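You operate a simulated robot arm through the tools that you are given. There is no shell and no other tool.

You run a simulated robot arm. Do the job below in one go: nothing can be reset, and whatever is moved stays where it is left.

JOB
Set the purple-dot slim can to the address on the card.
Fine: Switch BACK on, store the address with ENTER, then switch BACK off. Where these are worked on the way, their far stop is far enough and under half their travel is too little: switch marked back.

Only the result counts: the job must be done as asked and must still hold three seconds after the hand-in. Knocking over, shifting, dropping, spilling or breaking anything else fails it.

ROBOT AND FRAMES
A 6-joint arm with a two-finger parallel gripper, fixed in place. Base frame: the origin is on the floor under the middle of its stand, x ahead of it, y to its left, z up; the work surface is at about z = 0.8. Lengths are in m, angles in degrees, forces in N, time in s.
With the tool pointing down near the work surface it reaches from about 0.26 to 0.68 m from the base axis. Its first joint turns from -66.0 to 66.0 degrees. Payload 2.9 kg.
The TCP is the grasp point between the finger pads, 0.03 m short of the fingertips. In the tool frame z runs along the fingers and y along their closing line. The gripper opens to 0.11 m. The fingers are 0.02 m wide and 0.01 m thick; the gripper's body (0.048 by 0.112 m) begins 0.055 m behind the TCP.
Orientation is that of the tool frame in the base frame, as a unit quaternion [x, y, z, w]. With the fingers straight down and closing along the base's y, the tool's x points along the base's -x, its y along +y and its z along -z.

CONTROLS
- The arm moves only by the tool arm_command. Its argument "motion" is a list of rows, each a list of 7 numbers: the shift along the base's x, y, z in m, then the turn, a rotation vector about the base's x, y, z in degrees, then the gripper command, from -1 (fully open) to 1 (shut), values between in proportion. In form: [[tx, ty, tz, rx, ry, rz, grip], ...]. A call has 1 to 20 rows; each row is the pose to reach, as a shift and turn from the pose commanded when the call began. Rows are played at 5 a second. More than 0.05 m and 8.6 degrees between two rows, or a gripper value outside its range, and nothing of the call is played. A pose out of reach is approached as far as the arm can. The call stops where the force on the tool passes 40 N (or 10 N more than at its start, if that is more) or the arm is blocked; 0.2 s more then pass. Each finger travels about 0.108 m/s and halts on what it meets, pressing with about 20 N; the grip force reading is that of the motor and also rises with nothing between the fingers. The clock runs only during rows and for 0.2 s after the last one: add rows that repeat a pose to give the fingers time. It gives the time, the measured TCP pose, the force on the tool (base axes), the opening and the grip force at its end, in the units of the frame above (readings bear some noise), with the torque about the TCP (base axes, N m) and any sound that the robot's microphone picked up.
- Cameras (640 x 400 px; columns grow to the right, rows downward): "scene" is fixed at [0.0551, 0.415, 1.392]; the picture's right is [-0.92, -0.38, 0.00], its down [-0.18, 0.44, -0.88] and it looks along [0.34, -0.81, -0.47] (base axes); focal length 361 px, centre (320, 200). "wrist" rides on the gripper at [0.072, 0.017, -0.103] in the tool frame; the picture's right is [-0.23, 0.97, 0.00], its down [-0.76, -0.18, -0.62] and it looks along [-0.61, -0.14, 0.78] (tool axes); focal length 222 px, centre (320, 200). There is no depth. A picture from a camera that has moved, and an enlarged one, comes with that camera's place and axes in the base frame and with its lens.
- snapshot(camera): a new picture of that camera. No time passes.
- enlarge(camera, box): a new picture of the part [left, top, right, bottom] of that camera's present view, enlarged. No time passes.
- hand_in(): hands the job in; it is judged then, once.

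Nothing tells you positions but the pictures and the camera data. Unless the task says otherwise, let go and move clear before handing in.

The tools are called after "Request:" as name(argument=value, ...) on one line, values as JSON. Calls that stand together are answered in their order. arm_command: Moves the arm, as the interface text tells. Its arguments: {"type":"object","properties":{"motion":{"type":"array","items":{"type":"array","items":{"type":"number"}}}},"required":["motion"]} The other tools are called the same way: snapshot (camera) takes a picture; enlarge (camera, box) takes an enlarged picture of a part of a camera's view; hand_in () hands the job in.

At the start:

```text
time_s: 0.0
ee_pos: [0.2877, -0.2666, 1.1077]
tool_rot: [0.0, 1.0, 0.001, 0.001]
wrist_force: [-0.2, 0.0, 1.0]
moment: [0.04, 0.02, 0.01]
finger_gap: 0.1101
finger_force: 0.0
```

scene: 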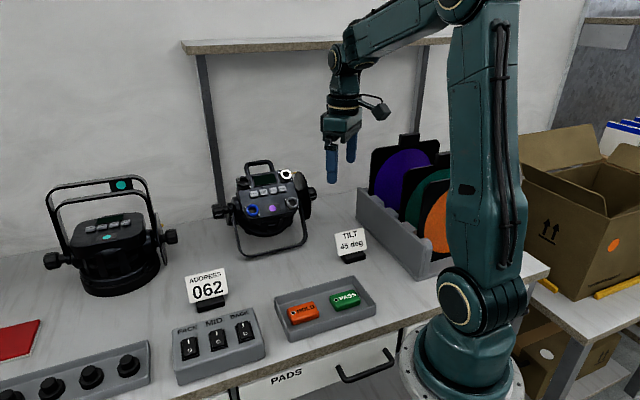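
wrist: 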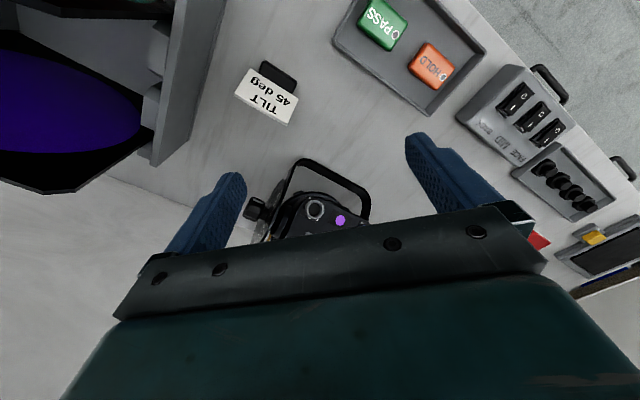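

I see two stage lights (slim cans), one with a purple dot, an address card reading 062, and a switch block with FACE/MID/BACK. I'll enlarge the relevant parts first.

Request:
enlarge(camera="scene", box=[200, 140, 340, 260])

Request:
enlarge(camera="scene", box=[160, 250, 400, 400])

Request:
enlarge(camera="scene", box=[30, 160, 190, 300])

Request:
enlarge(camera="wrist", box=[240, 140, 400, 250])

Request:
enlarge(camera="wrist", box=[440, 50, 640, 250])

```text
3.33 times, centred on (270, 200) of scene
camera zoom: at [0.0551, 0.415, 1.392], right [-0.92, -0.38, 0.0], down [-0.18, 0.44, -0.88], along [0.34, -0.81, -0.47], focal length 1203 px, centre (487, 200)
```

zoom: 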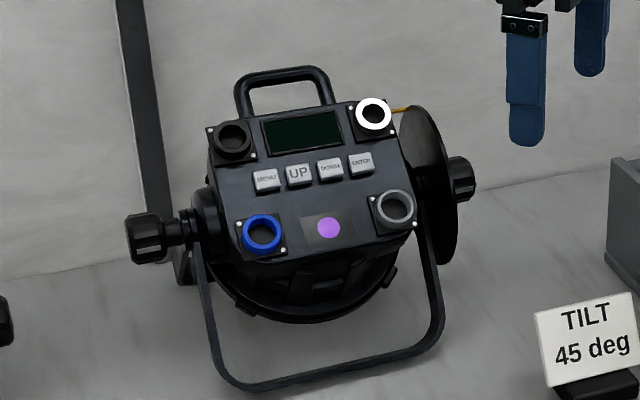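

```text
2.67 times, centred on (280, 325) of scene
camera zoom: at [0.0551, 0.415, 1.392], right [-0.92, -0.38, 0.0], down [-0.18, 0.44, -0.88], along [0.34, -0.81, -0.47], focal length 963 px, centre (427, -133)
```

zoom: 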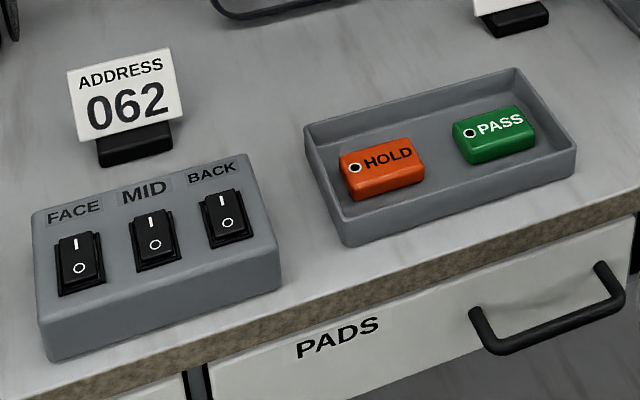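

```text
2.86 times, centred on (110, 230) of scene
camera zoom: at [0.0551, 0.415, 1.392], right [-0.92, -0.38, 0.0], down [-0.18, 0.44, -0.88], along [0.34, -0.81, -0.47], focal length 1031 px, centre (920, 114)
```

zoom: 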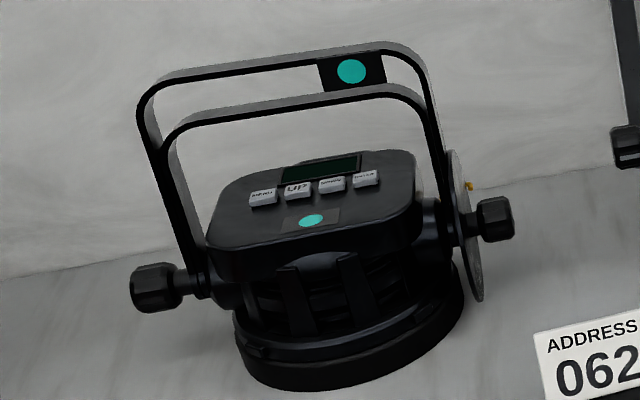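

```text
3.64 times, centred on (320, 195) of wrist
camera zoom: at [0.2156, -0.2497, 1.2103], right [0.23, 0.97, 0.0], down [0.76, -0.18, 0.62], along [0.61, -0.14, -0.78], focal length 808 px, centre (320, 218)
```

zoom: 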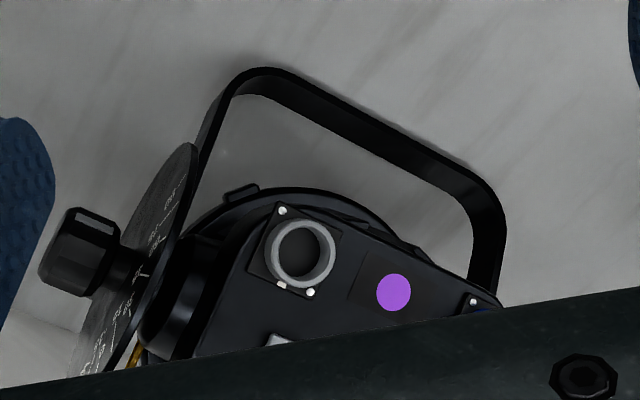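

```text
2.00 times, centred on (540, 150) of wrist
camera zoom: at [0.2156, -0.2497, 1.2103], right [0.23, 0.97, 0.0], down [0.76, -0.18, 0.62], along [0.61, -0.14, -0.78], focal length 444 px, centre (-120, 300)
```

zoom: 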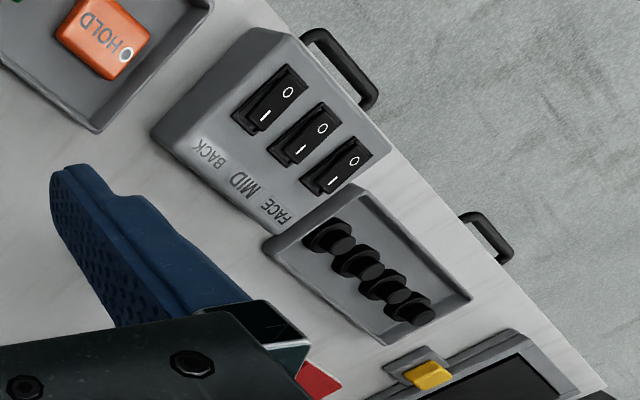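

The purple-dot can has a dark display and four buttons on its tilted panel. I want a closer look at the panel and the switches before I plan anything.

Request:
enlarge(camera="scene", box=[240, 165, 304, 205])

Request:
enlarge(camera="scene", box=[168, 305, 272, 370])

Request:
enlarge(camera="scene", box=[180, 260, 240, 315])

Request:
enlarge(camera="scene", box=[230, 180, 310, 240])

```text
10.00 times, centred on (272, 185) of scene
camera zoom: at [0.0551, 0.415, 1.392], right [-0.92, -0.38, 0.0], down [-0.18, 0.44, -0.88], along [0.34, -0.81, -0.47], focal length 3610 px, centre (800, 350)
```

zoom: 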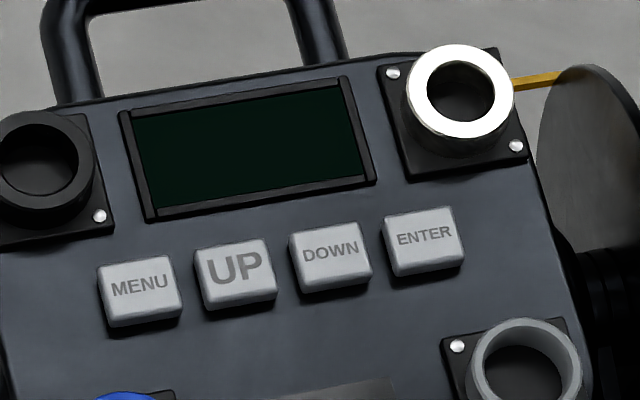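

```text
6.15 times, centred on (220, 338) of scene
camera zoom: at [0.0551, 0.415, 1.392], right [-0.92, -0.38, 0.0], down [-0.18, 0.44, -0.88], along [0.34, -0.81, -0.47], focal length 2222 px, centre (935, -646)
```

zoom: 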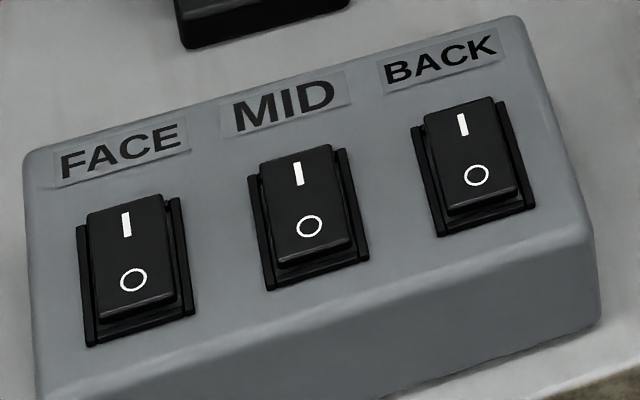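

```text
7.27 times, centred on (210, 288) of scene
camera zoom: at [0.0551, 0.415, 1.392], right [-0.92, -0.38, 0.0], down [-0.18, 0.44, -0.88], along [0.34, -0.81, -0.47], focal length 2626 px, centre (1120, -436)
```

zoom: 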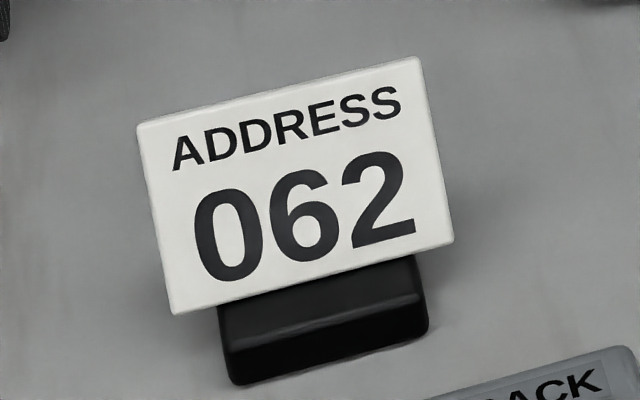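

```text
6.67 times, centred on (270, 210) of scene
camera zoom: at [0.0551, 0.415, 1.392], right [-0.92, -0.38, 0.0], down [-0.18, 0.44, -0.88], along [0.34, -0.81, -0.47], focal length 2407 px, centre (653, 133)
```

zoom: 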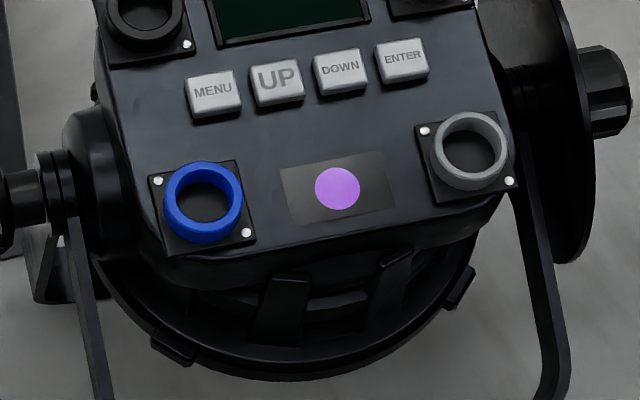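

The card reads 062. The purple-dot can sits near (0.48, -0.28) with its tilted panel at about z 0.95, and the BACK rocker is near (0.38, 0.01, 0.855). The table is turned about 45° to the base, so I'll turn the tool to match and look at the panel from above.

Request:
arm_command(motion=[[0.022, 0.001, 0.004, 0, 0, -7.2, -1], [0.044, 0.002, 0.008, 0, 0, -14.4, -1], [0.066, 0.003, 0.012, 0, 0, -21.6, -1], [0.088, 0.004, 0.016, 0, 0, -28.8, -1], [0.11, 0.006, 0.02, 0, 0, -36, -1], [0.132, 0.007, 0.02, 0, 0, -43, -1], [0.132, 0.007, 0.02, 0, 0, -43, -1]])

Request:
snapshot(camera="wrist")

Request:
snapshot(camera="scene")

```text
time_s: 1.6
ee_pos: [0.4183, -0.2594, 1.1276]
tool_rot: [0.368, 0.93, 0.0, 0.0]
wrist_force: [-0.1, 0.4, 0.5]
moment: [0.0, 0.01, 0.0]
finger_gap: 0.1101
finger_force: 0.1
```

```text
taken
camera wrist: at [0.3772, -0.1971, 1.2305], right [0.83, 0.56, 0.0], down [0.43, -0.65, 0.62], along [0.35, -0.52, -0.78], focal length 222 px, centre (320, 200)
```

wrist: 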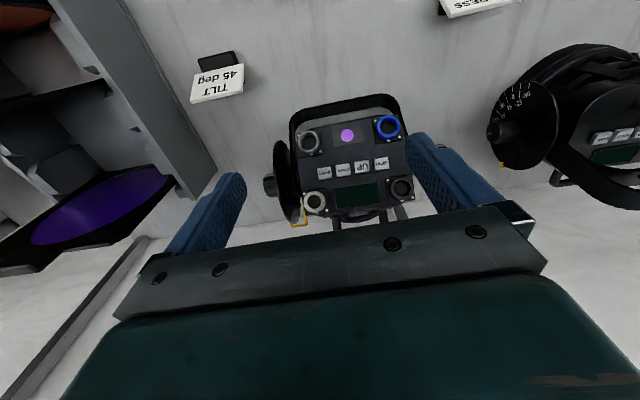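

```text
taken
```

scene: 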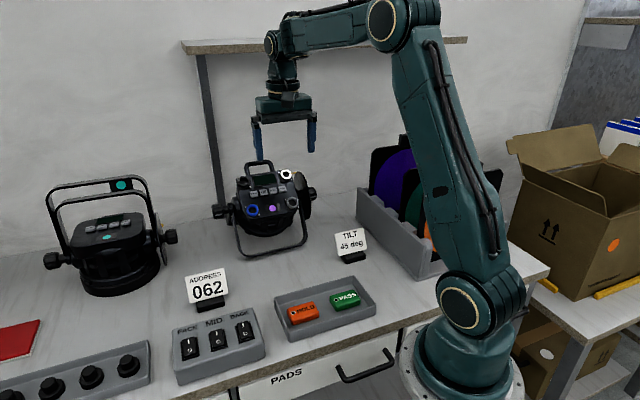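

The wrist camera now sees the panel nearly square-on. I'll enlarge it to triangulate the buttons.

Request:
enlarge(camera="wrist", box=[264, 90, 424, 230])

Request:
enlarge(camera="scene", box=[210, 150, 330, 225])

```text
2.86 times, centred on (344, 160) of wrist
camera zoom: at [0.3772, -0.1971, 1.2305], right [0.83, 0.56, 0.0], down [0.43, -0.65, 0.62], along [0.35, -0.52, -0.78], focal length 635 px, centre (251, 314)
```

zoom: 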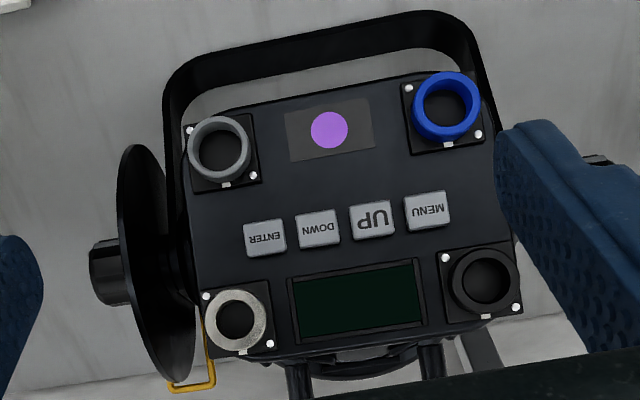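

```text
5.33 times, centred on (270, 188) of scene
camera zoom: at [0.0551, 0.415, 1.392], right [-0.92, -0.38, 0.0], down [-0.18, 0.44, -0.88], along [0.34, -0.81, -0.47], focal length 1925 px, centre (587, 267)
```

zoom: 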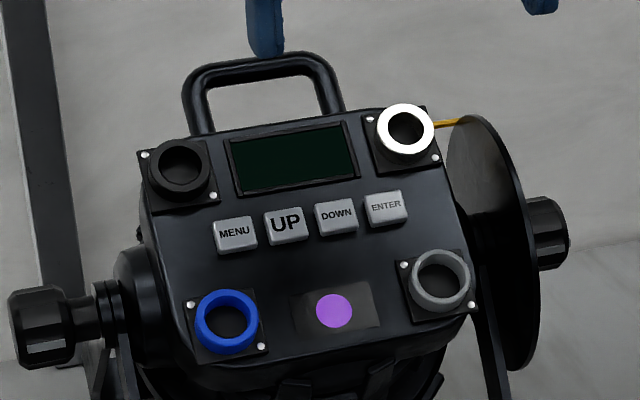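

The panel normal leans about 36° toward the table front. The buttons run MENU (0.524, -0.274, 0.972) to ENTER (0.471, -0.327, 0.972), spaced about 25 mm apart. Next I go over to the switch box for a close look.

Request:
arm_command(motion=[[-0.008, 0.039, 0, 0, 0, 0, -1], [-0.016, 0.078, 0, 0, 0, 0, -1], [-0.024, 0.117, 0, 0, 0, 0, -1], [-0.032, 0.156, 0, 0, 0, 0, -1], [-0.04, 0.195, -0.015, 0, 0, 0, -1], [-0.048, 0.234, -0.03, 0, 0, 0, -1], [-0.056, 0.273, -0.05, 0, 0, 0, -1], [-0.066, 0.312, -0.078, 0, 0, 0, -1], [-0.066, 0.312, -0.078, 0, 0, 0, -1]])

Request:
snapshot(camera="wrist")

Request:
snapshot(camera="scene")

```text
time_s: 3.6
ee_pos: [0.3532, 0.0503, 1.0509]
tool_rot: [0.367, 0.93, 0.0, -0.001]
wrist_force: [0.5, -0.7, 0.1]
moment: [0.0, -0.02, 0.0]
finger_gap: 0.1099
finger_force: 0.1
```

```text
taken
camera wrist: at [0.3119, 0.1119, 1.1532], right [0.83, 0.56, 0.0], down [0.44, -0.65, 0.62], along [0.35, -0.52, -0.78], focal length 222 px, centre (320, 200)
```

wrist: 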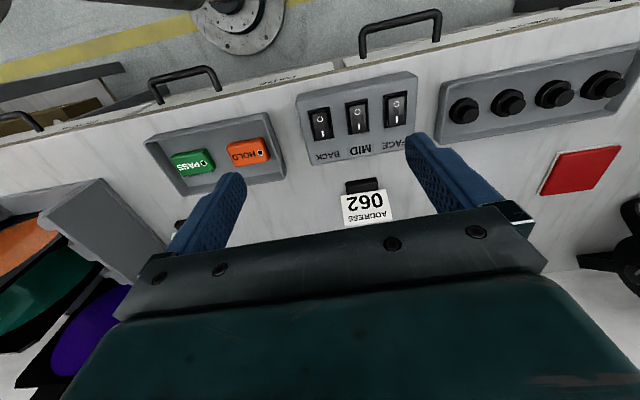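

```text
taken
```

scene: 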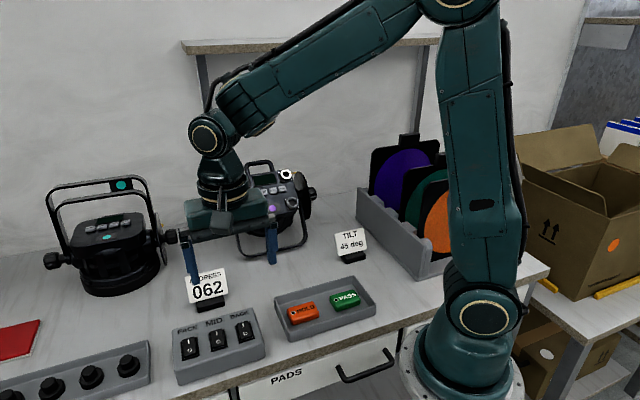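

The switch box is clearly in view. I'll enlarge it to read the rocker's state and pin down its position.

Request:
enlarge(camera="wrist", box=[290, 65, 418, 175])

Request:
enlarge(camera="scene", box=[220, 305, 268, 350])

```text
3.64 times, centred on (354, 120) of wrist
camera zoom: at [0.3119, 0.1119, 1.1532], right [0.83, 0.56, 0.0], down [0.44, -0.65, 0.62], along [0.35, -0.52, -0.78], focal length 808 px, centre (196, 491)
```

zoom: 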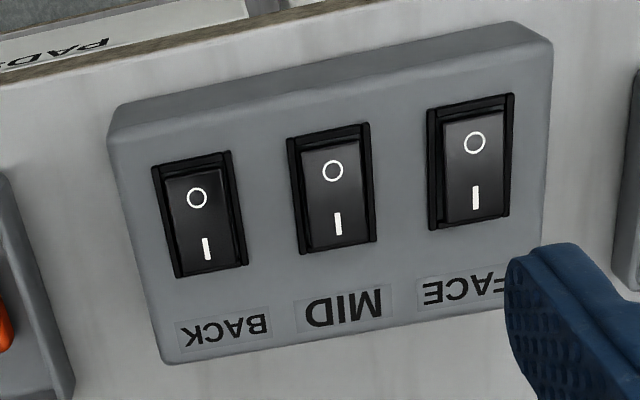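

```text
8.89 times, centred on (244, 328) of scene
camera zoom: at [0.055, 0.415, 1.392], right [-0.92, -0.38, 0.0], down [-0.18, 0.44, -0.88], along [0.34, -0.81, -0.47], focal length 3209 px, centre (996, -933)
```

zoom: 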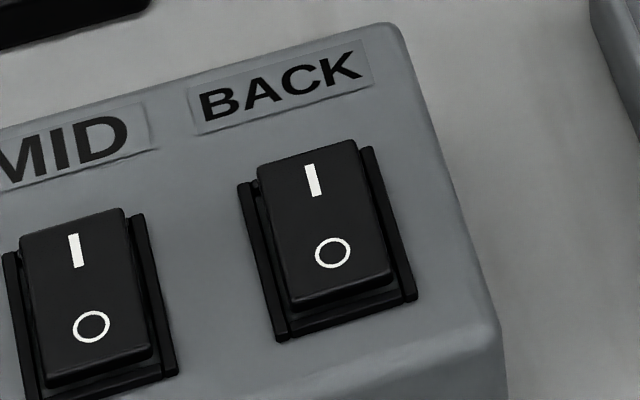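

All three rockers are off, with their O ends down. BACK's pivot is at about (0.375, 0.021, 0.852), with its I end toward the labels. I'll shut the fingers, tilt the tool about 10° and hover above the I end.

Request:
arm_command(motion=[[0.005, -0.006, -0.02, 1.1, 1.2, 0, 0], [0.01, -0.012, -0.04, 2.3, 2.4, 0, 1], [0.015, -0.018, -0.06, 3.4, 3.7, 0, 1], [0.02, -0.024, -0.08, 4.6, 4.9, 0, 1], [0.024, -0.03, -0.1, 5.7, 6.1, 0, 1], [0.0274, -0.0343, -0.12, 6.83, 7.3, 0, 1], [0.0274, -0.0343, -0.12, 6.83, 7.3, 0, 1]])

Request:
enlarge(camera="scene", box=[160, 250, 280, 370])

Request:
snapshot(camera="wrist")

```text
time_s: 5.2
ee_pos: [0.3812, 0.0164, 0.9311]
tool_rot: [0.366, 0.927, 0.032, -0.081]
wrist_force: [0.4, 0.0, 0.7]
moment: [0.04, -0.03, 0.04]
finger_gap: 0.0
finger_force: 20.3
```

```text
3.33 times, centred on (220, 310) of scene
camera zoom: at [0.0551, 0.415, 1.392], right [-0.92, -0.38, 0.0], down [-0.18, 0.44, -0.88], along [0.34, -0.81, -0.47], focal length 1203 px, centre (653, -167)
```

zoom: 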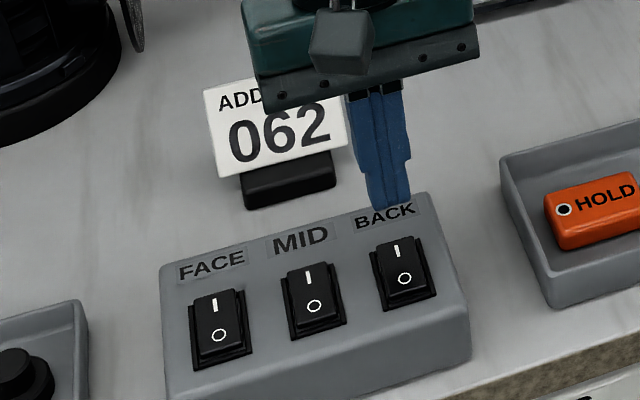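

```text
taken
camera wrist: at [0.3535, 0.0652, 1.0443], right [0.83, 0.56, -0.04], down [0.51, -0.72, 0.48], along [0.24, -0.42, -0.88], focal length 222 px, centre (320, 200)
```

wrist: 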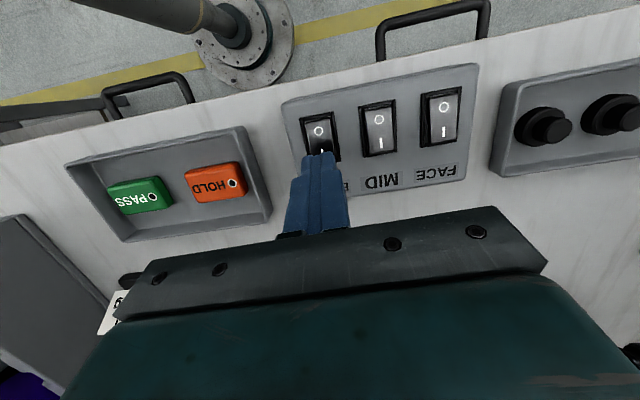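

The fingertips are lined up over BACK's I end. Now I'll press down in small steps.

Request:
arm_command(motion=[[0, 0, -0.02, 0, 0, 0, 1], [0, 0, -0.035, 0, 0, 0, 1], [0, 0, -0.04, 0, 0, 0, 1], [0, 0, -0.043, 0, 0, 0, 1], [0, 0, -0.045, 0, 0, 0, 1], [0, 0, -0.047, 0, 0, 0, 1], [0, 0, -0.049, 0, 0, 0, 1]])

Request:
enlarge(camera="scene", box=[200, 290, 272, 350])

Request:
enlarge(camera="scene", box=[240, 155, 304, 215])

```text
time_s: 6.6
ee_pos: [0.3818, 0.0168, 0.8857]
tool_rot: [0.366, 0.927, 0.033, -0.08]
wrist_force: [-0.9, -0.4, 4.1]
moment: [-0.03, -0.01, 0.04]
finger_gap: 0.0
finger_force: 19.9
stopped in row 7: the force on the tool passed its limit at 46 N (the readings are from after the stop); the commanded pose is now the measured one
```

```text
6.67 times, centred on (236, 320) of scene
camera zoom: at [0.055, 0.415, 1.392], right [-0.92, -0.38, 0.0], down [-0.18, 0.44, -0.88], along [0.34, -0.81, -0.47], focal length 2407 px, centre (880, -600)
```

zoom: 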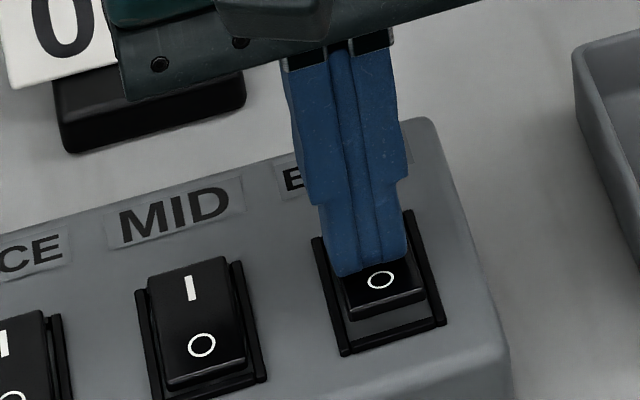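

```text
6.67 times, centred on (272, 185) of scene
camera zoom: at [0.055, 0.415, 1.392], right [-0.92, -0.38, 0.0], down [-0.18, 0.44, -0.88], along [0.34, -0.81, -0.47], focal length 2407 px, centre (640, 300)
```

zoom: 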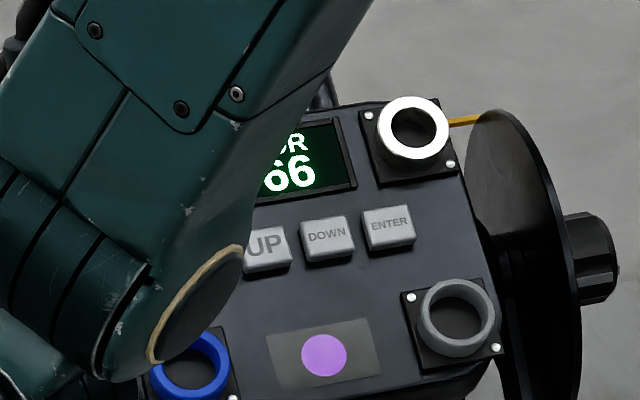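

BACK has flipped on and the can's display lights up, showing what looks like "…66". I'll lift clear, straighten the tool and look at the display and switch.

Request:
arm_command(motion=[[0, 0, 0.03, 0, 0, 0, 1], [0, 0, 0.07, -1.1, -1.2, 0, 1], [0, 0, 0.11, -2.3, -2.4, 0, 1], [0, 0, 0.15, -3.4, -3.7, 0, 1], [0, -0.02, 0.19, -4.6, -4.9, 0, 1], [0, -0.05, 0.22, -5.7, -6.1, 0, 1], [0, -0.085, 0.23, -6.83, -7.3, 0, 1], [0, -0.085, 0.23, -6.83, -7.3, 0, 1]])

Request:
snapshot(camera="scene")

Request:
enlarge(camera="scene", box=[168, 305, 272, 370])

Request:
enlarge(camera="scene", box=[240, 165, 304, 205])

```text
time_s: 8.4
ee_pos: [0.3803, -0.068, 1.1155]
tool_rot: [0.367, 0.93, 0.001, 0.001]
wrist_force: [0.9, -0.2, -0.2]
moment: [0.02, -0.02, 0.0]
finger_gap: 0.0003
finger_force: 20.0
```

```text
taken
```

scene: 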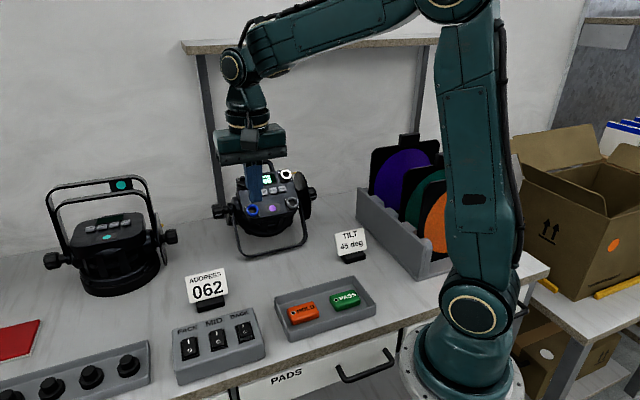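

```text
6.15 times, centred on (220, 338) of scene
camera zoom: at [0.0551, 0.415, 1.392], right [-0.92, -0.38, 0.0], down [-0.18, 0.44, -0.88], along [0.34, -0.81, -0.47], focal length 2222 px, centre (935, -646)
```

zoom: 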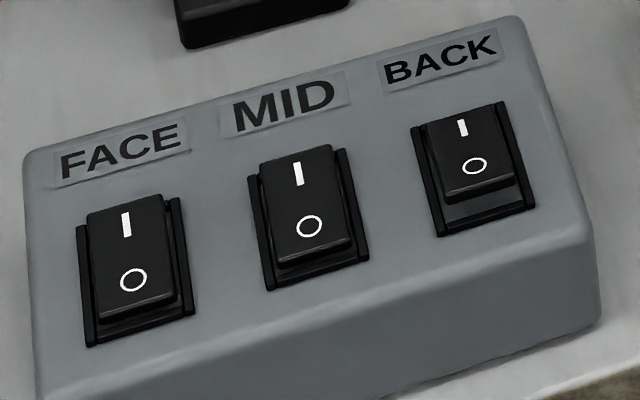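

```text
10.00 times, centred on (272, 185) of scene
camera zoom: at [0.0551, 0.415, 1.392], right [-0.92, -0.38, 0.0], down [-0.18, 0.44, -0.88], along [0.34, -0.81, -0.47], focal length 3610 px, centre (800, 350)
```

zoom: 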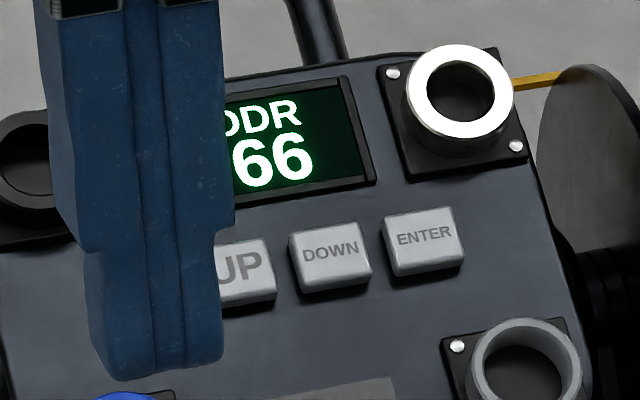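

The display reads ADDR _66 and the switch box hasn't moved. I'll hover the closed fingertips over DOWN, which I take to be at about (0.489, -0.309, 0.972).

Request:
arm_command(motion=[[0.0168, -0.0391, 0, 0, 0, 0, 1], [0.0337, -0.0782, 0, 0, 0, 0, 1], [0.0505, -0.1172, 0, 0, 0, 0, 1], [0.0673, -0.1563, 0, 0, 0, 0, 1], [0.0842, -0.1954, 0, 0, 0, 0, 1], [0.101, -0.2345, -0.02, 0, 0, 0, 1], [0.101, -0.2345, -0.05, 0, 0, 0, 1], [0.101, -0.2345, -0.075, 0, 0, 0, 1], [0.101, -0.2345, -0.0835, 0, 0, 0, 1], [0.101, -0.2345, -0.0835, 0, 0, 0, 1]])

Request:
enlarge(camera="scene", box=[230, 150, 326, 215])

Request:
snapshot(camera="wrist")

```text
time_s: 10.6
ee_pos: [0.4826, -0.301, 1.03]
tool_rot: [0.367, 0.93, 0.0, 0.0]
wrist_force: [-0.1, -0.1, 0.4]
moment: [-0.03, 0.01, 0.0]
finger_gap: 0.0002
finger_force: 19.8
```

```text
6.15 times, centred on (278, 182) of scene
camera zoom: at [0.0551, 0.415, 1.392], right [-0.92, -0.38, 0.0], down [-0.18, 0.44, -0.88], along [0.34, -0.81, -0.47], focal length 2222 px, centre (578, 308)
```

zoom: 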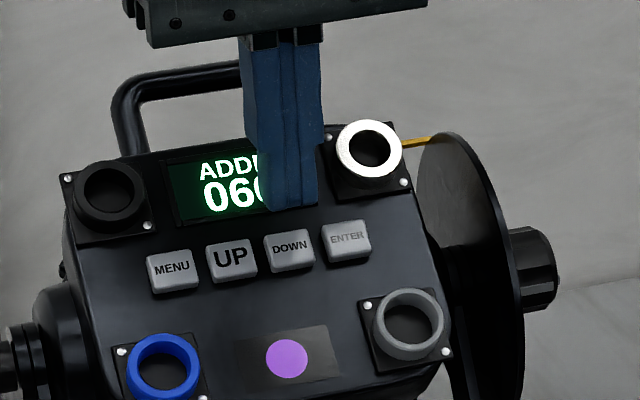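

```text
taken
camera wrist: at [0.4408, -0.2382, 1.1333], right [0.83, 0.56, 0.0], down [0.44, -0.65, 0.62], along [0.35, -0.52, -0.78], focal length 222 px, centre (320, 200)
```

wrist: 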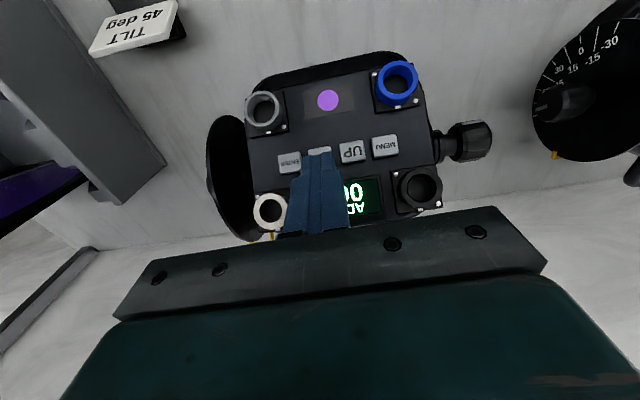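

I'm close above DOWN. I'll zoom the wrist view to check the lateral alignment before touching anything.

Request:
enlarge(camera="wrist", box=[250, 100, 410, 240])

Request:
enlarge(camera="scene", box=[248, 165, 304, 200])

```text
2.86 times, centred on (330, 170) of wrist
camera zoom: at [0.4408, -0.2382, 1.1333], right [0.83, 0.56, 0.0], down [0.44, -0.65, 0.62], along [0.35, -0.52, -0.78], focal length 635 px, centre (291, 286)
```

zoom: 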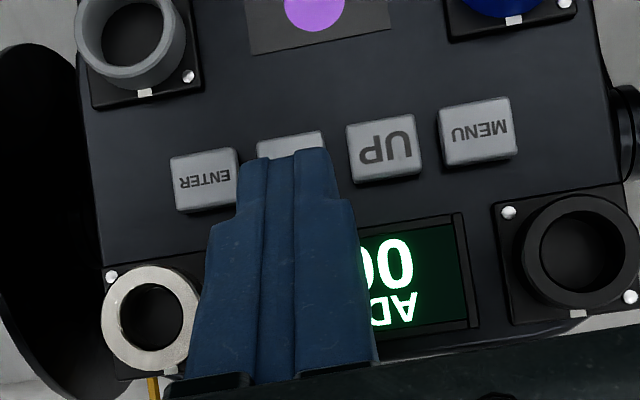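

```text
11.43 times, centred on (276, 182) of scene
camera zoom: at [0.0551, 0.415, 1.392], right [-0.92, -0.38, 0.0], down [-0.18, 0.44, -0.88], along [0.34, -0.81, -0.47], focal length 4126 px, centre (823, 400)
```

zoom: 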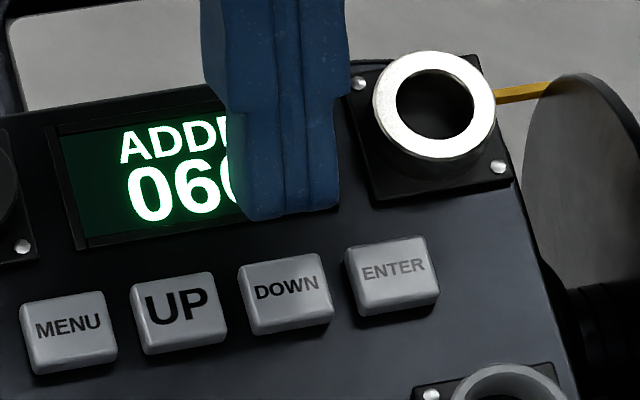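

The alignment is good to about 2 mm. I'll correct that and descend to just above the button.

Request:
arm_command(motion=[[-0.0001, -0.0023, -0.008, 0, 0, 0, 1], [-0.0001, -0.0023, -0.016, 0, 0, 0, 1], [-0.0001, -0.0023, -0.022, 0, 0, 0, 1], [-0.0001, -0.0023, -0.024, 0, 0, 0, 1], [-0.0001, -0.0023, -0.024, 0, 0, 0, 1]])

Request:
enlarge(camera="scene", box=[248, 165, 304, 200])

Request:
enlarge(camera="wrist", box=[250, 100, 410, 240])

```text
time_s: 11.8
ee_pos: [0.4825, -0.3051, 1.0078]
tool_rot: [0.366, 0.931, 0.0, 0.001]
wrist_force: [-0.6, 0.7, 3.0]
moment: [0.03, 0.03, -0.01]
finger_gap: 0.0
finger_force: 19.9
heard: click
```

```text
11.43 times, centred on (276, 182) of scene
camera zoom: at [0.055, 0.415, 1.392], right [-0.92, -0.38, 0.0], down [-0.18, 0.44, -0.88], along [0.34, -0.81, -0.47], focal length 4126 px, centre (823, 400)
```

zoom: 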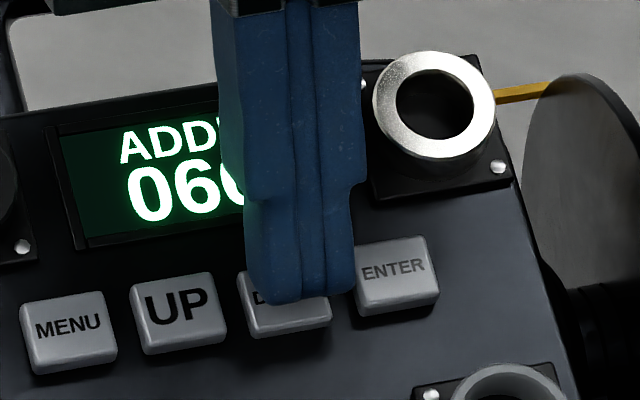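

```text
2.86 times, centred on (330, 170) of wrist
camera zoom: at [0.4404, -0.2424, 1.1105], right [0.83, 0.56, 0.0], down [0.43, -0.65, 0.62], along [0.35, -0.52, -0.78], focal length 635 px, centre (291, 286)
```

zoom: 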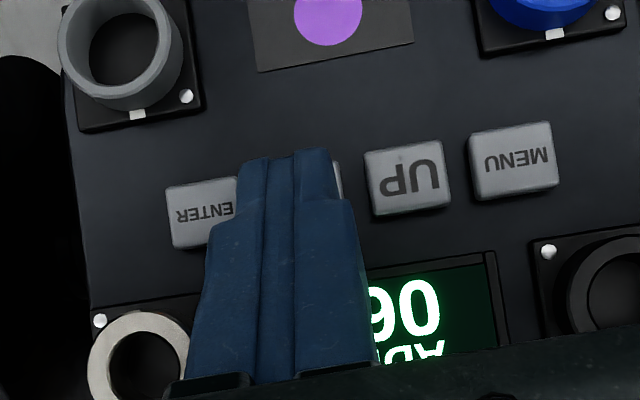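

I heard a click at light contact (about 3 N). I'll lift straight up to read the display.

Request:
arm_command(motion=[[0, 0, 0.02, 0, 0, 0, 1], [0, 0, 0.05, 0, 0, 0, 1], [0, 0, 0.08, 0, 0, 0, 1], [0, 0, 0.08, 0, 0, 0, 1]])

Request:
enlarge(camera="scene", box=[248, 165, 304, 200])

```text
time_s: 12.8
ee_pos: [0.4823, -0.3085, 1.0864]
tool_rot: [0.367, 0.93, 0.0, 0.0]
wrist_force: [-0.2, -0.3, -0.4]
moment: [0.01, 0.0, 0.0]
finger_gap: 0.0
finger_force: 20.1
```

```text
11.43 times, centred on (276, 182) of scene
camera zoom: at [0.0551, 0.415, 1.392], right [-0.92, -0.38, 0.0], down [-0.18, 0.44, -0.88], along [0.34, -0.81, -0.47], focal length 4126 px, centre (823, 400)
```

zoom: 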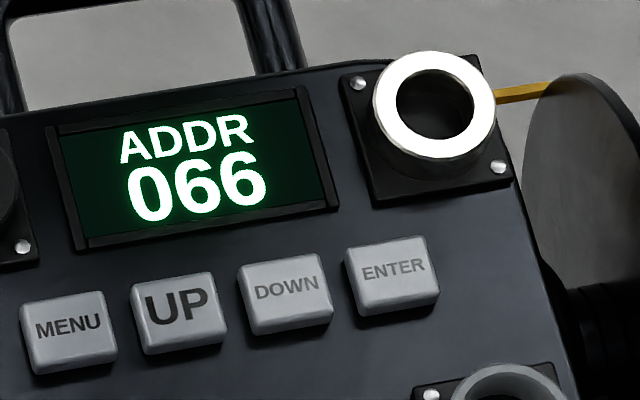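

The display still reads 066, so either DOWN wasn't pressed far enough or an edit mode is needed first. I'll check my exact position before pressing again.

Request:
snapshot(camera="wrist")

```text
taken
camera wrist: at [0.4411, -0.2449, 1.1895], right [0.83, 0.56, 0.0], down [0.44, -0.65, 0.62], along [0.35, -0.52, -0.78], focal length 222 px, centre (320, 200)
```

wrist: 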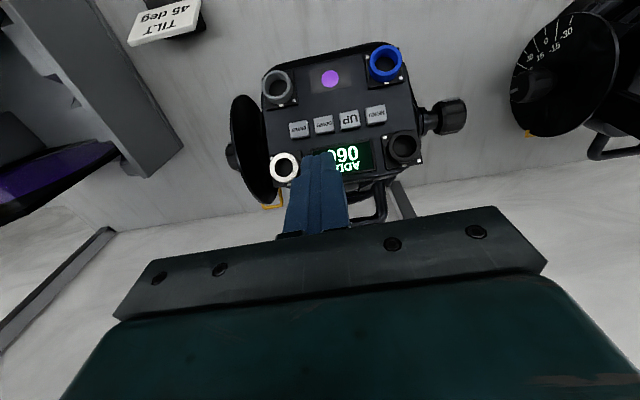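

I'll press DOWN again slowly, centred slightly better and about 2 mm deeper, to check whether DOWN alone changes the value.

Request:
arm_command(motion=[[-0.0003, 0.002, -0.03, 0, 0, 0, 1], [-0.0003, 0.002, -0.06, 0, 0, 0, 1], [-0.0003, 0.002, -0.072, 0, 0, 0, 1], [-0.0003, 0.002, -0.076, 0, 0, 0, 1], [-0.0003, 0.002, -0.078, 0, 0, 0, 1], [-0.0003, 0.002, -0.078, 0, 0, 0, 1]])

Request:
enlarge(camera="scene", box=[248, 165, 304, 200])

Request:
enlarge(camera="wrist", box=[250, 100, 410, 240])

```text
time_s: 14.2
ee_pos: [0.4835, -0.3025, 1.0092]
tool_rot: [0.367, 0.93, 0.0, 0.001]
wrist_force: [0.0, 0.4, 1.4]
moment: [0.01, -0.02, 0.01]
finger_gap: 0.0
finger_force: 19.6
```

```text
11.43 times, centred on (276, 182) of scene
camera zoom: at [0.055, 0.415, 1.392], right [-0.92, -0.38, 0.0], down [-0.18, 0.44, -0.88], along [0.34, -0.81, -0.47], focal length 4126 px, centre (823, 400)
```

zoom: 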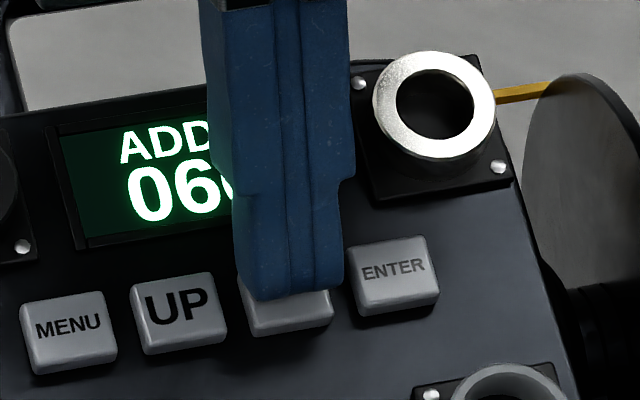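

```text
2.86 times, centred on (330, 170) of wrist
camera zoom: at [0.4418, -0.2399, 1.1125], right [0.83, 0.56, 0.0], down [0.44, -0.65, 0.62], along [0.35, -0.52, -0.78], focal length 635 px, centre (291, 286)
```

zoom: 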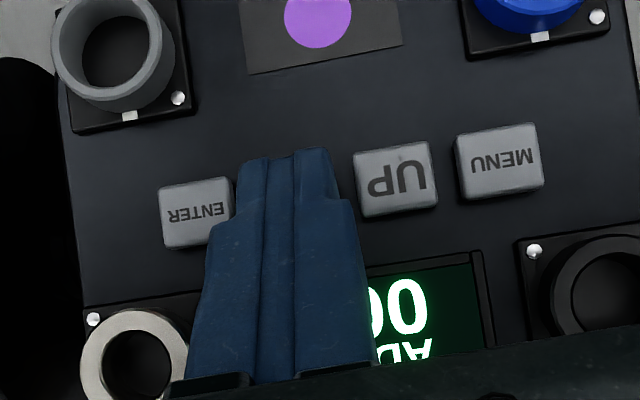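

There's no contact yet. I'll continue down in 1 mm steps.

Request:
arm_command(motion=[[-0.0008, -0.0008, -0.001, 0, 0, 0, 1], [-0.0008, -0.0008, -0.002, 0, 0, 0, 1], [-0.0008, -0.0008, -0.003, 0, 0, 0, 1], [-0.0008, -0.0008, -0.003, 0, 0, 0, 1]])

Request:
enlarge(camera="scene", box=[248, 165, 304, 200])

```text
time_s: 15.2
ee_pos: [0.4817, -0.3027, 1.0084]
tool_rot: [0.366, 0.931, 0.0, 0.001]
wrist_force: [-0.8, 0.7, 1.1]
moment: [0.0, 0.0, 0.01]
finger_gap: 0.0001
finger_force: 20.0
heard: click
```

```text
11.43 times, centred on (276, 182) of scene
camera zoom: at [0.055, 0.415, 1.392], right [-0.92, -0.38, 0.0], down [-0.18, 0.44, -0.88], along [0.34, -0.81, -0.47], focal length 4126 px, centre (823, 400)
```

zoom: 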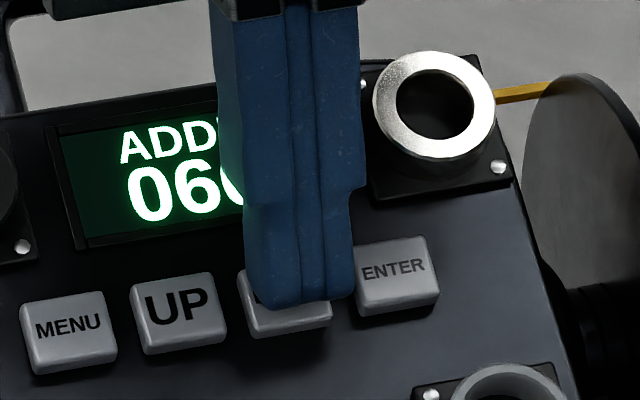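

It clicked again. Lifting to read the third digit.

Request:
arm_command(motion=[[0, 0, 0.02, 0, 0, 0, 1], [0, 0, 0.05, 0, 0, 0, 1], [0, 0, 0.08, 0, 0, 0, 1], [0, 0, 0.08, 0, 0, 0, 1]])

Request:
enlarge(camera="scene", box=[248, 165, 304, 200])

Request:
snapshot(camera="scene")

```text
time_s: 16.2
ee_pos: [0.4814, -0.3031, 1.0868]
tool_rot: [0.366, 0.931, 0.0, 0.0]
wrist_force: [-0.7, 0.6, 0.0]
moment: [0.0, -0.02, 0.0]
finger_gap: 0.0
finger_force: 19.7
```

```text
11.43 times, centred on (276, 182) of scene
camera zoom: at [0.0551, 0.415, 1.392], right [-0.92, -0.38, 0.0], down [-0.18, 0.44, -0.88], along [0.34, -0.81, -0.47], focal length 4126 px, centre (823, 400)
```

zoom: 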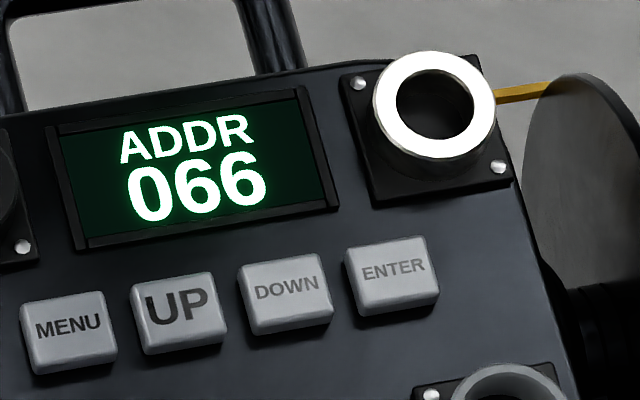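

```text
taken
```

scene: 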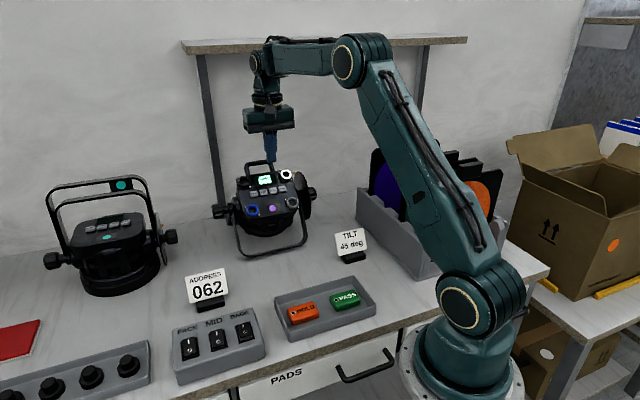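

DOWN clicks but the value doesn't change, so the can probably needs MENU first to enter address editing. I'll move two button pitches along the row and press MENU.

Request:
arm_command(motion=[[0.018, 0.0177, 0, 0, 0, 0, 1], [0.036, 0.0353, -0.01, 0, 0, 0, 1], [0.036, 0.0353, -0.045, 0, 0, 0, 1], [0.036, 0.0353, -0.068, 0, 0, 0, 1], [0.036, 0.0353, -0.068, 0, 0, 0, 1]])

Request:
enlarge(camera="scene", box=[240, 160, 304, 200])

Request:
enlarge(camera="wrist", box=[250, 100, 410, 240])

```text
time_s: 17.4
ee_pos: [0.5185, -0.2698, 1.0185]
tool_rot: [0.367, 0.93, 0.0, 0.001]
wrist_force: [0.0, 0.4, 0.5]
moment: [0.01, -0.01, 0.01]
finger_gap: 0.0
finger_force: 20.0
```

```text
10.00 times, centred on (272, 180) of scene
camera zoom: at [0.0551, 0.415, 1.392], right [-0.92, -0.38, 0.0], down [-0.18, 0.44, -0.88], along [0.34, -0.81, -0.47], focal length 3610 px, centre (800, 400)
```

zoom: 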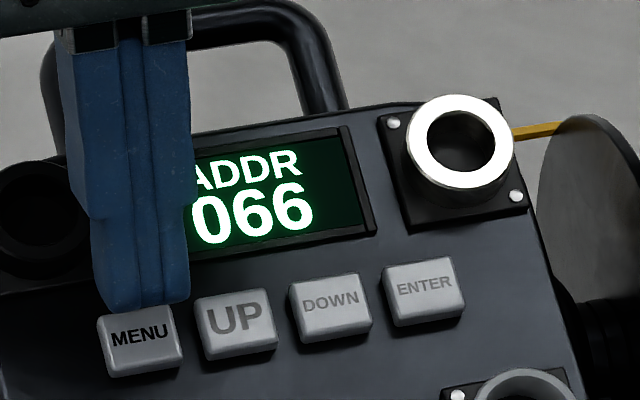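

```text
2.86 times, centred on (330, 170) of wrist
camera zoom: at [0.4772, -0.2069, 1.1211], right [0.83, 0.56, 0.0], down [0.43, -0.65, 0.62], along [0.35, -0.52, -0.78], focal length 635 px, centre (291, 286)
```

zoom: 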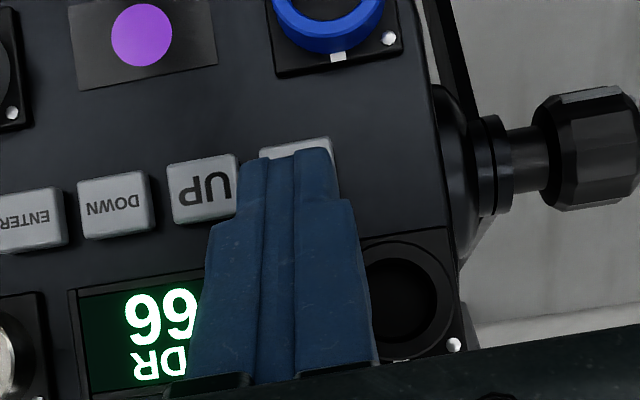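

The tip is lined up above MENU and the display stays visible from here. Pressing gently.

Request:
arm_command(motion=[[0, 0, -0.006, 0, 0, 0, 1], [0, 0, -0.009, 0, 0, 0, 1], [0, 0, -0.011, 0, 0, 0, 1], [0, 0, -0.012, 0, 0, 0, 1], [0, 0, -0.012, 0, 0, 0, 1]])

Request:
enlarge(camera="scene", box=[240, 160, 304, 200])

```text
time_s: 18.6
ee_pos: [0.5173, -0.2682, 1.006]
tool_rot: [0.366, 0.931, 0.0, 0.001]
wrist_force: [-1.7, 1.1, 3.4]
moment: [-0.01, -0.03, 0.01]
finger_gap: 0.0
finger_force: 20.0
heard: click
```

```text
10.00 times, centred on (272, 180) of scene
camera zoom: at [0.055, 0.415, 1.392], right [-0.92, -0.38, 0.0], down [-0.18, 0.44, -0.88], along [0.34, -0.81, -0.47], focal length 3610 px, centre (800, 400)
```

zoom: 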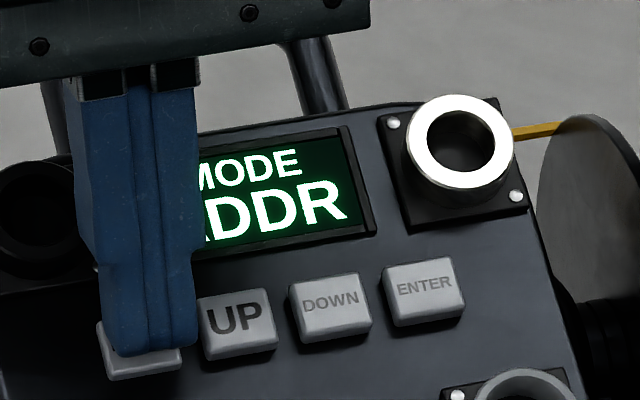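

MENU brings up "MODE / ADDR", so the ADDR item is selected and ENTER should open it. I'll lift, move to ENTER and press it.

Request:
arm_command(motion=[[0, 0, 0.025, 0, 0, 0, 1], [-0.005, -0.005, 0.05, 0, 0, 0, 1], [-0.03, -0.0295, 0.05, 0, 0, 0, 1], [-0.0539, -0.0528, 0.05, 0, 0, 0, 1], [-0.0539, -0.0528, 0.03, 0, 0, 0, 1], [-0.0539, -0.0528, 0.012, 0, 0, 0, 1], [-0.0539, -0.0528, 0.012, 0, 0, 0, 1]])

Request:
enlarge(camera="scene", box=[240, 160, 304, 200])

Request:
enlarge(camera="wrist", box=[250, 100, 410, 240])

```text
time_s: 20.2
ee_pos: [0.4629, -0.3204, 1.0183]
tool_rot: [0.366, 0.93, -0.001, 0.001]
wrist_force: [-0.4, 0.2, -0.7]
moment: [0.01, 0.01, 0.01]
finger_gap: 0.0
finger_force: 19.9
```

```text
10.00 times, centred on (272, 180) of scene
camera zoom: at [0.0551, 0.415, 1.392], right [-0.92, -0.38, 0.0], down [-0.18, 0.44, -0.88], along [0.34, -0.81, -0.47], focal length 3610 px, centre (800, 400)
```

zoom: 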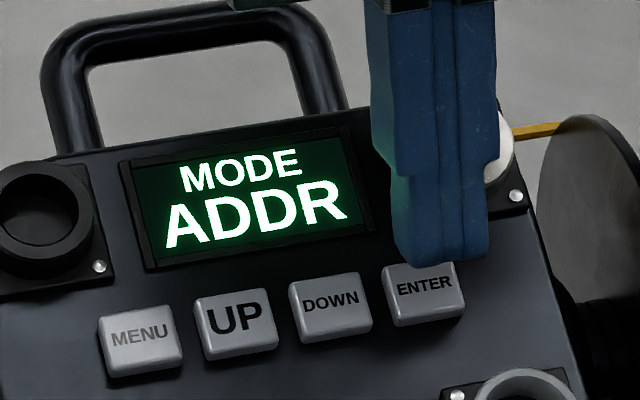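

```text
2.86 times, centred on (330, 170) of wrist
camera zoom: at [0.4203, -0.2587, 1.1209], right [0.83, 0.56, 0.0], down [0.44, -0.65, 0.62], along [0.35, -0.52, -0.78], focal length 635 px, centre (291, 286)
```

zoom: 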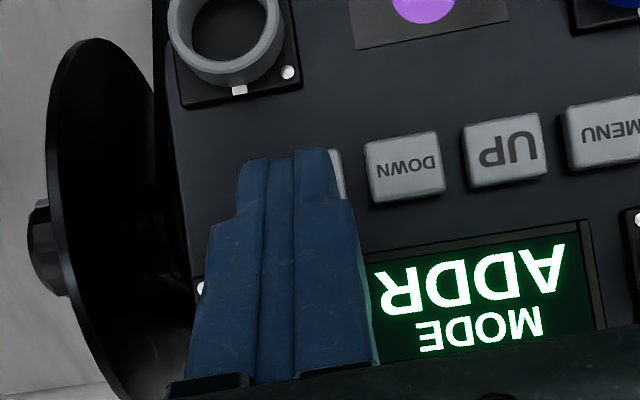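

The tip is above ENTER with the display fully visible. I'll correct by about 1 mm and press.

Request:
arm_command(motion=[[0.0015, 0.0002, -0.006, 0, 0, 0, 1], [0.0015, 0.0002, -0.009, 0, 0, 0, 1], [0.0015, 0.0002, -0.011, 0, 0, 0, 1], [0.0015, 0.0002, -0.012, 0, 0, 0, 1], [0.0015, 0.0002, -0.012, 0, 0, 0, 1]])

Request:
enlarge(camera="scene", box=[240, 160, 304, 200])

```text
time_s: 21.4
ee_pos: [0.4656, -0.3215, 1.0068]
tool_rot: [0.366, 0.93, 0.0, 0.001]
wrist_force: [-4.6, 3.2, 12.1]
moment: [0.05, 0.03, -0.05]
finger_gap: 0.0
finger_force: 19.5
heard: click
```

```text
10.00 times, centred on (272, 180) of scene
camera zoom: at [0.0548, 0.4152, 1.3919], right [-0.92, -0.38, 0.0], down [-0.18, 0.44, -0.88], along [0.34, -0.81, -0.47], focal length 3610 px, centre (800, 400)
```

zoom: 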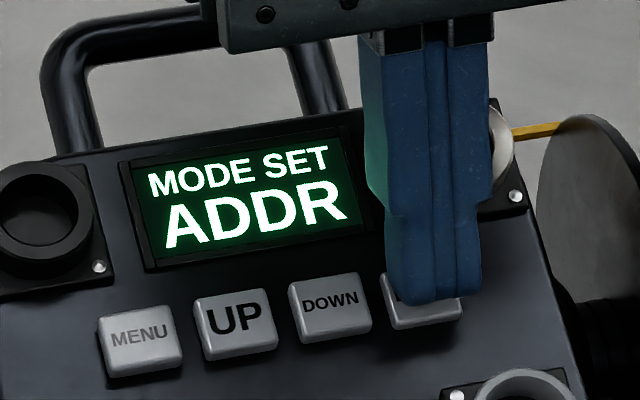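

"MODE SET / ADDR" means ENTER opens the page for editing and MENU steps between pages. So I should back out of MODE with MENU, leaving it unchanged, and return to the ADDR page.

Request:
arm_command(motion=[[0, 0, 0.025, 0, 0, 0, 1], [0.005, 0.005, 0.05, 0, 0, 0, 1], [0.029, 0.029, 0.05, 0, 0, 0, 1], [0.0524, 0.0526, 0.05, 0, 0, 0, 1], [0.0524, 0.0526, 0.03, 0, 0, 0, 1], [0.0524, 0.0526, 0.01, 0, 0, 0, 1], [0.0524, 0.0526, 0.003, 0, 0, 0, 1], [0.0524, 0.0526, 0.001, 0, 0, 0, 1], [0.0524, 0.0526, 0.0, 0, 0, 0, 1], [0.0524, 0.0526, 0.0, 0, 0, 0, 1]])

Request:
enlarge(camera="scene", box=[240, 160, 304, 200])

```text
time_s: 23.6
ee_pos: [0.5169, -0.269, 1.0071]
tool_rot: [0.367, 0.93, 0.001, 0.002]
wrist_force: [-4.2, 2.0, 11.5]
moment: [-0.03, 0.02, -0.03]
finger_gap: 0.0002
finger_force: 20.1
heard: click
```

```text
10.00 times, centred on (272, 180) of scene
camera zoom: at [0.0548, 0.4151, 1.3919], right [-0.92, -0.38, 0.0], down [-0.18, 0.44, -0.88], along [0.34, -0.81, -0.47], focal length 3610 px, centre (800, 400)
```

zoom: 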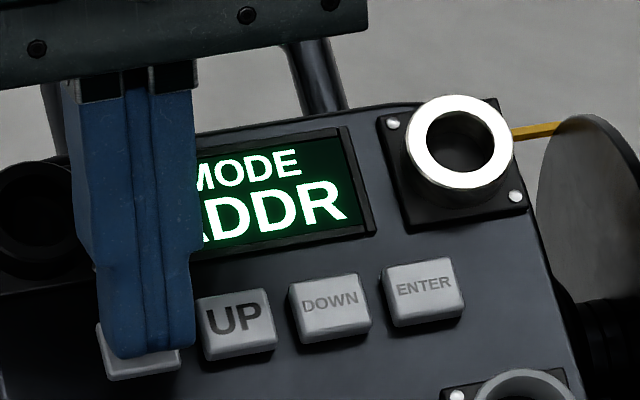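

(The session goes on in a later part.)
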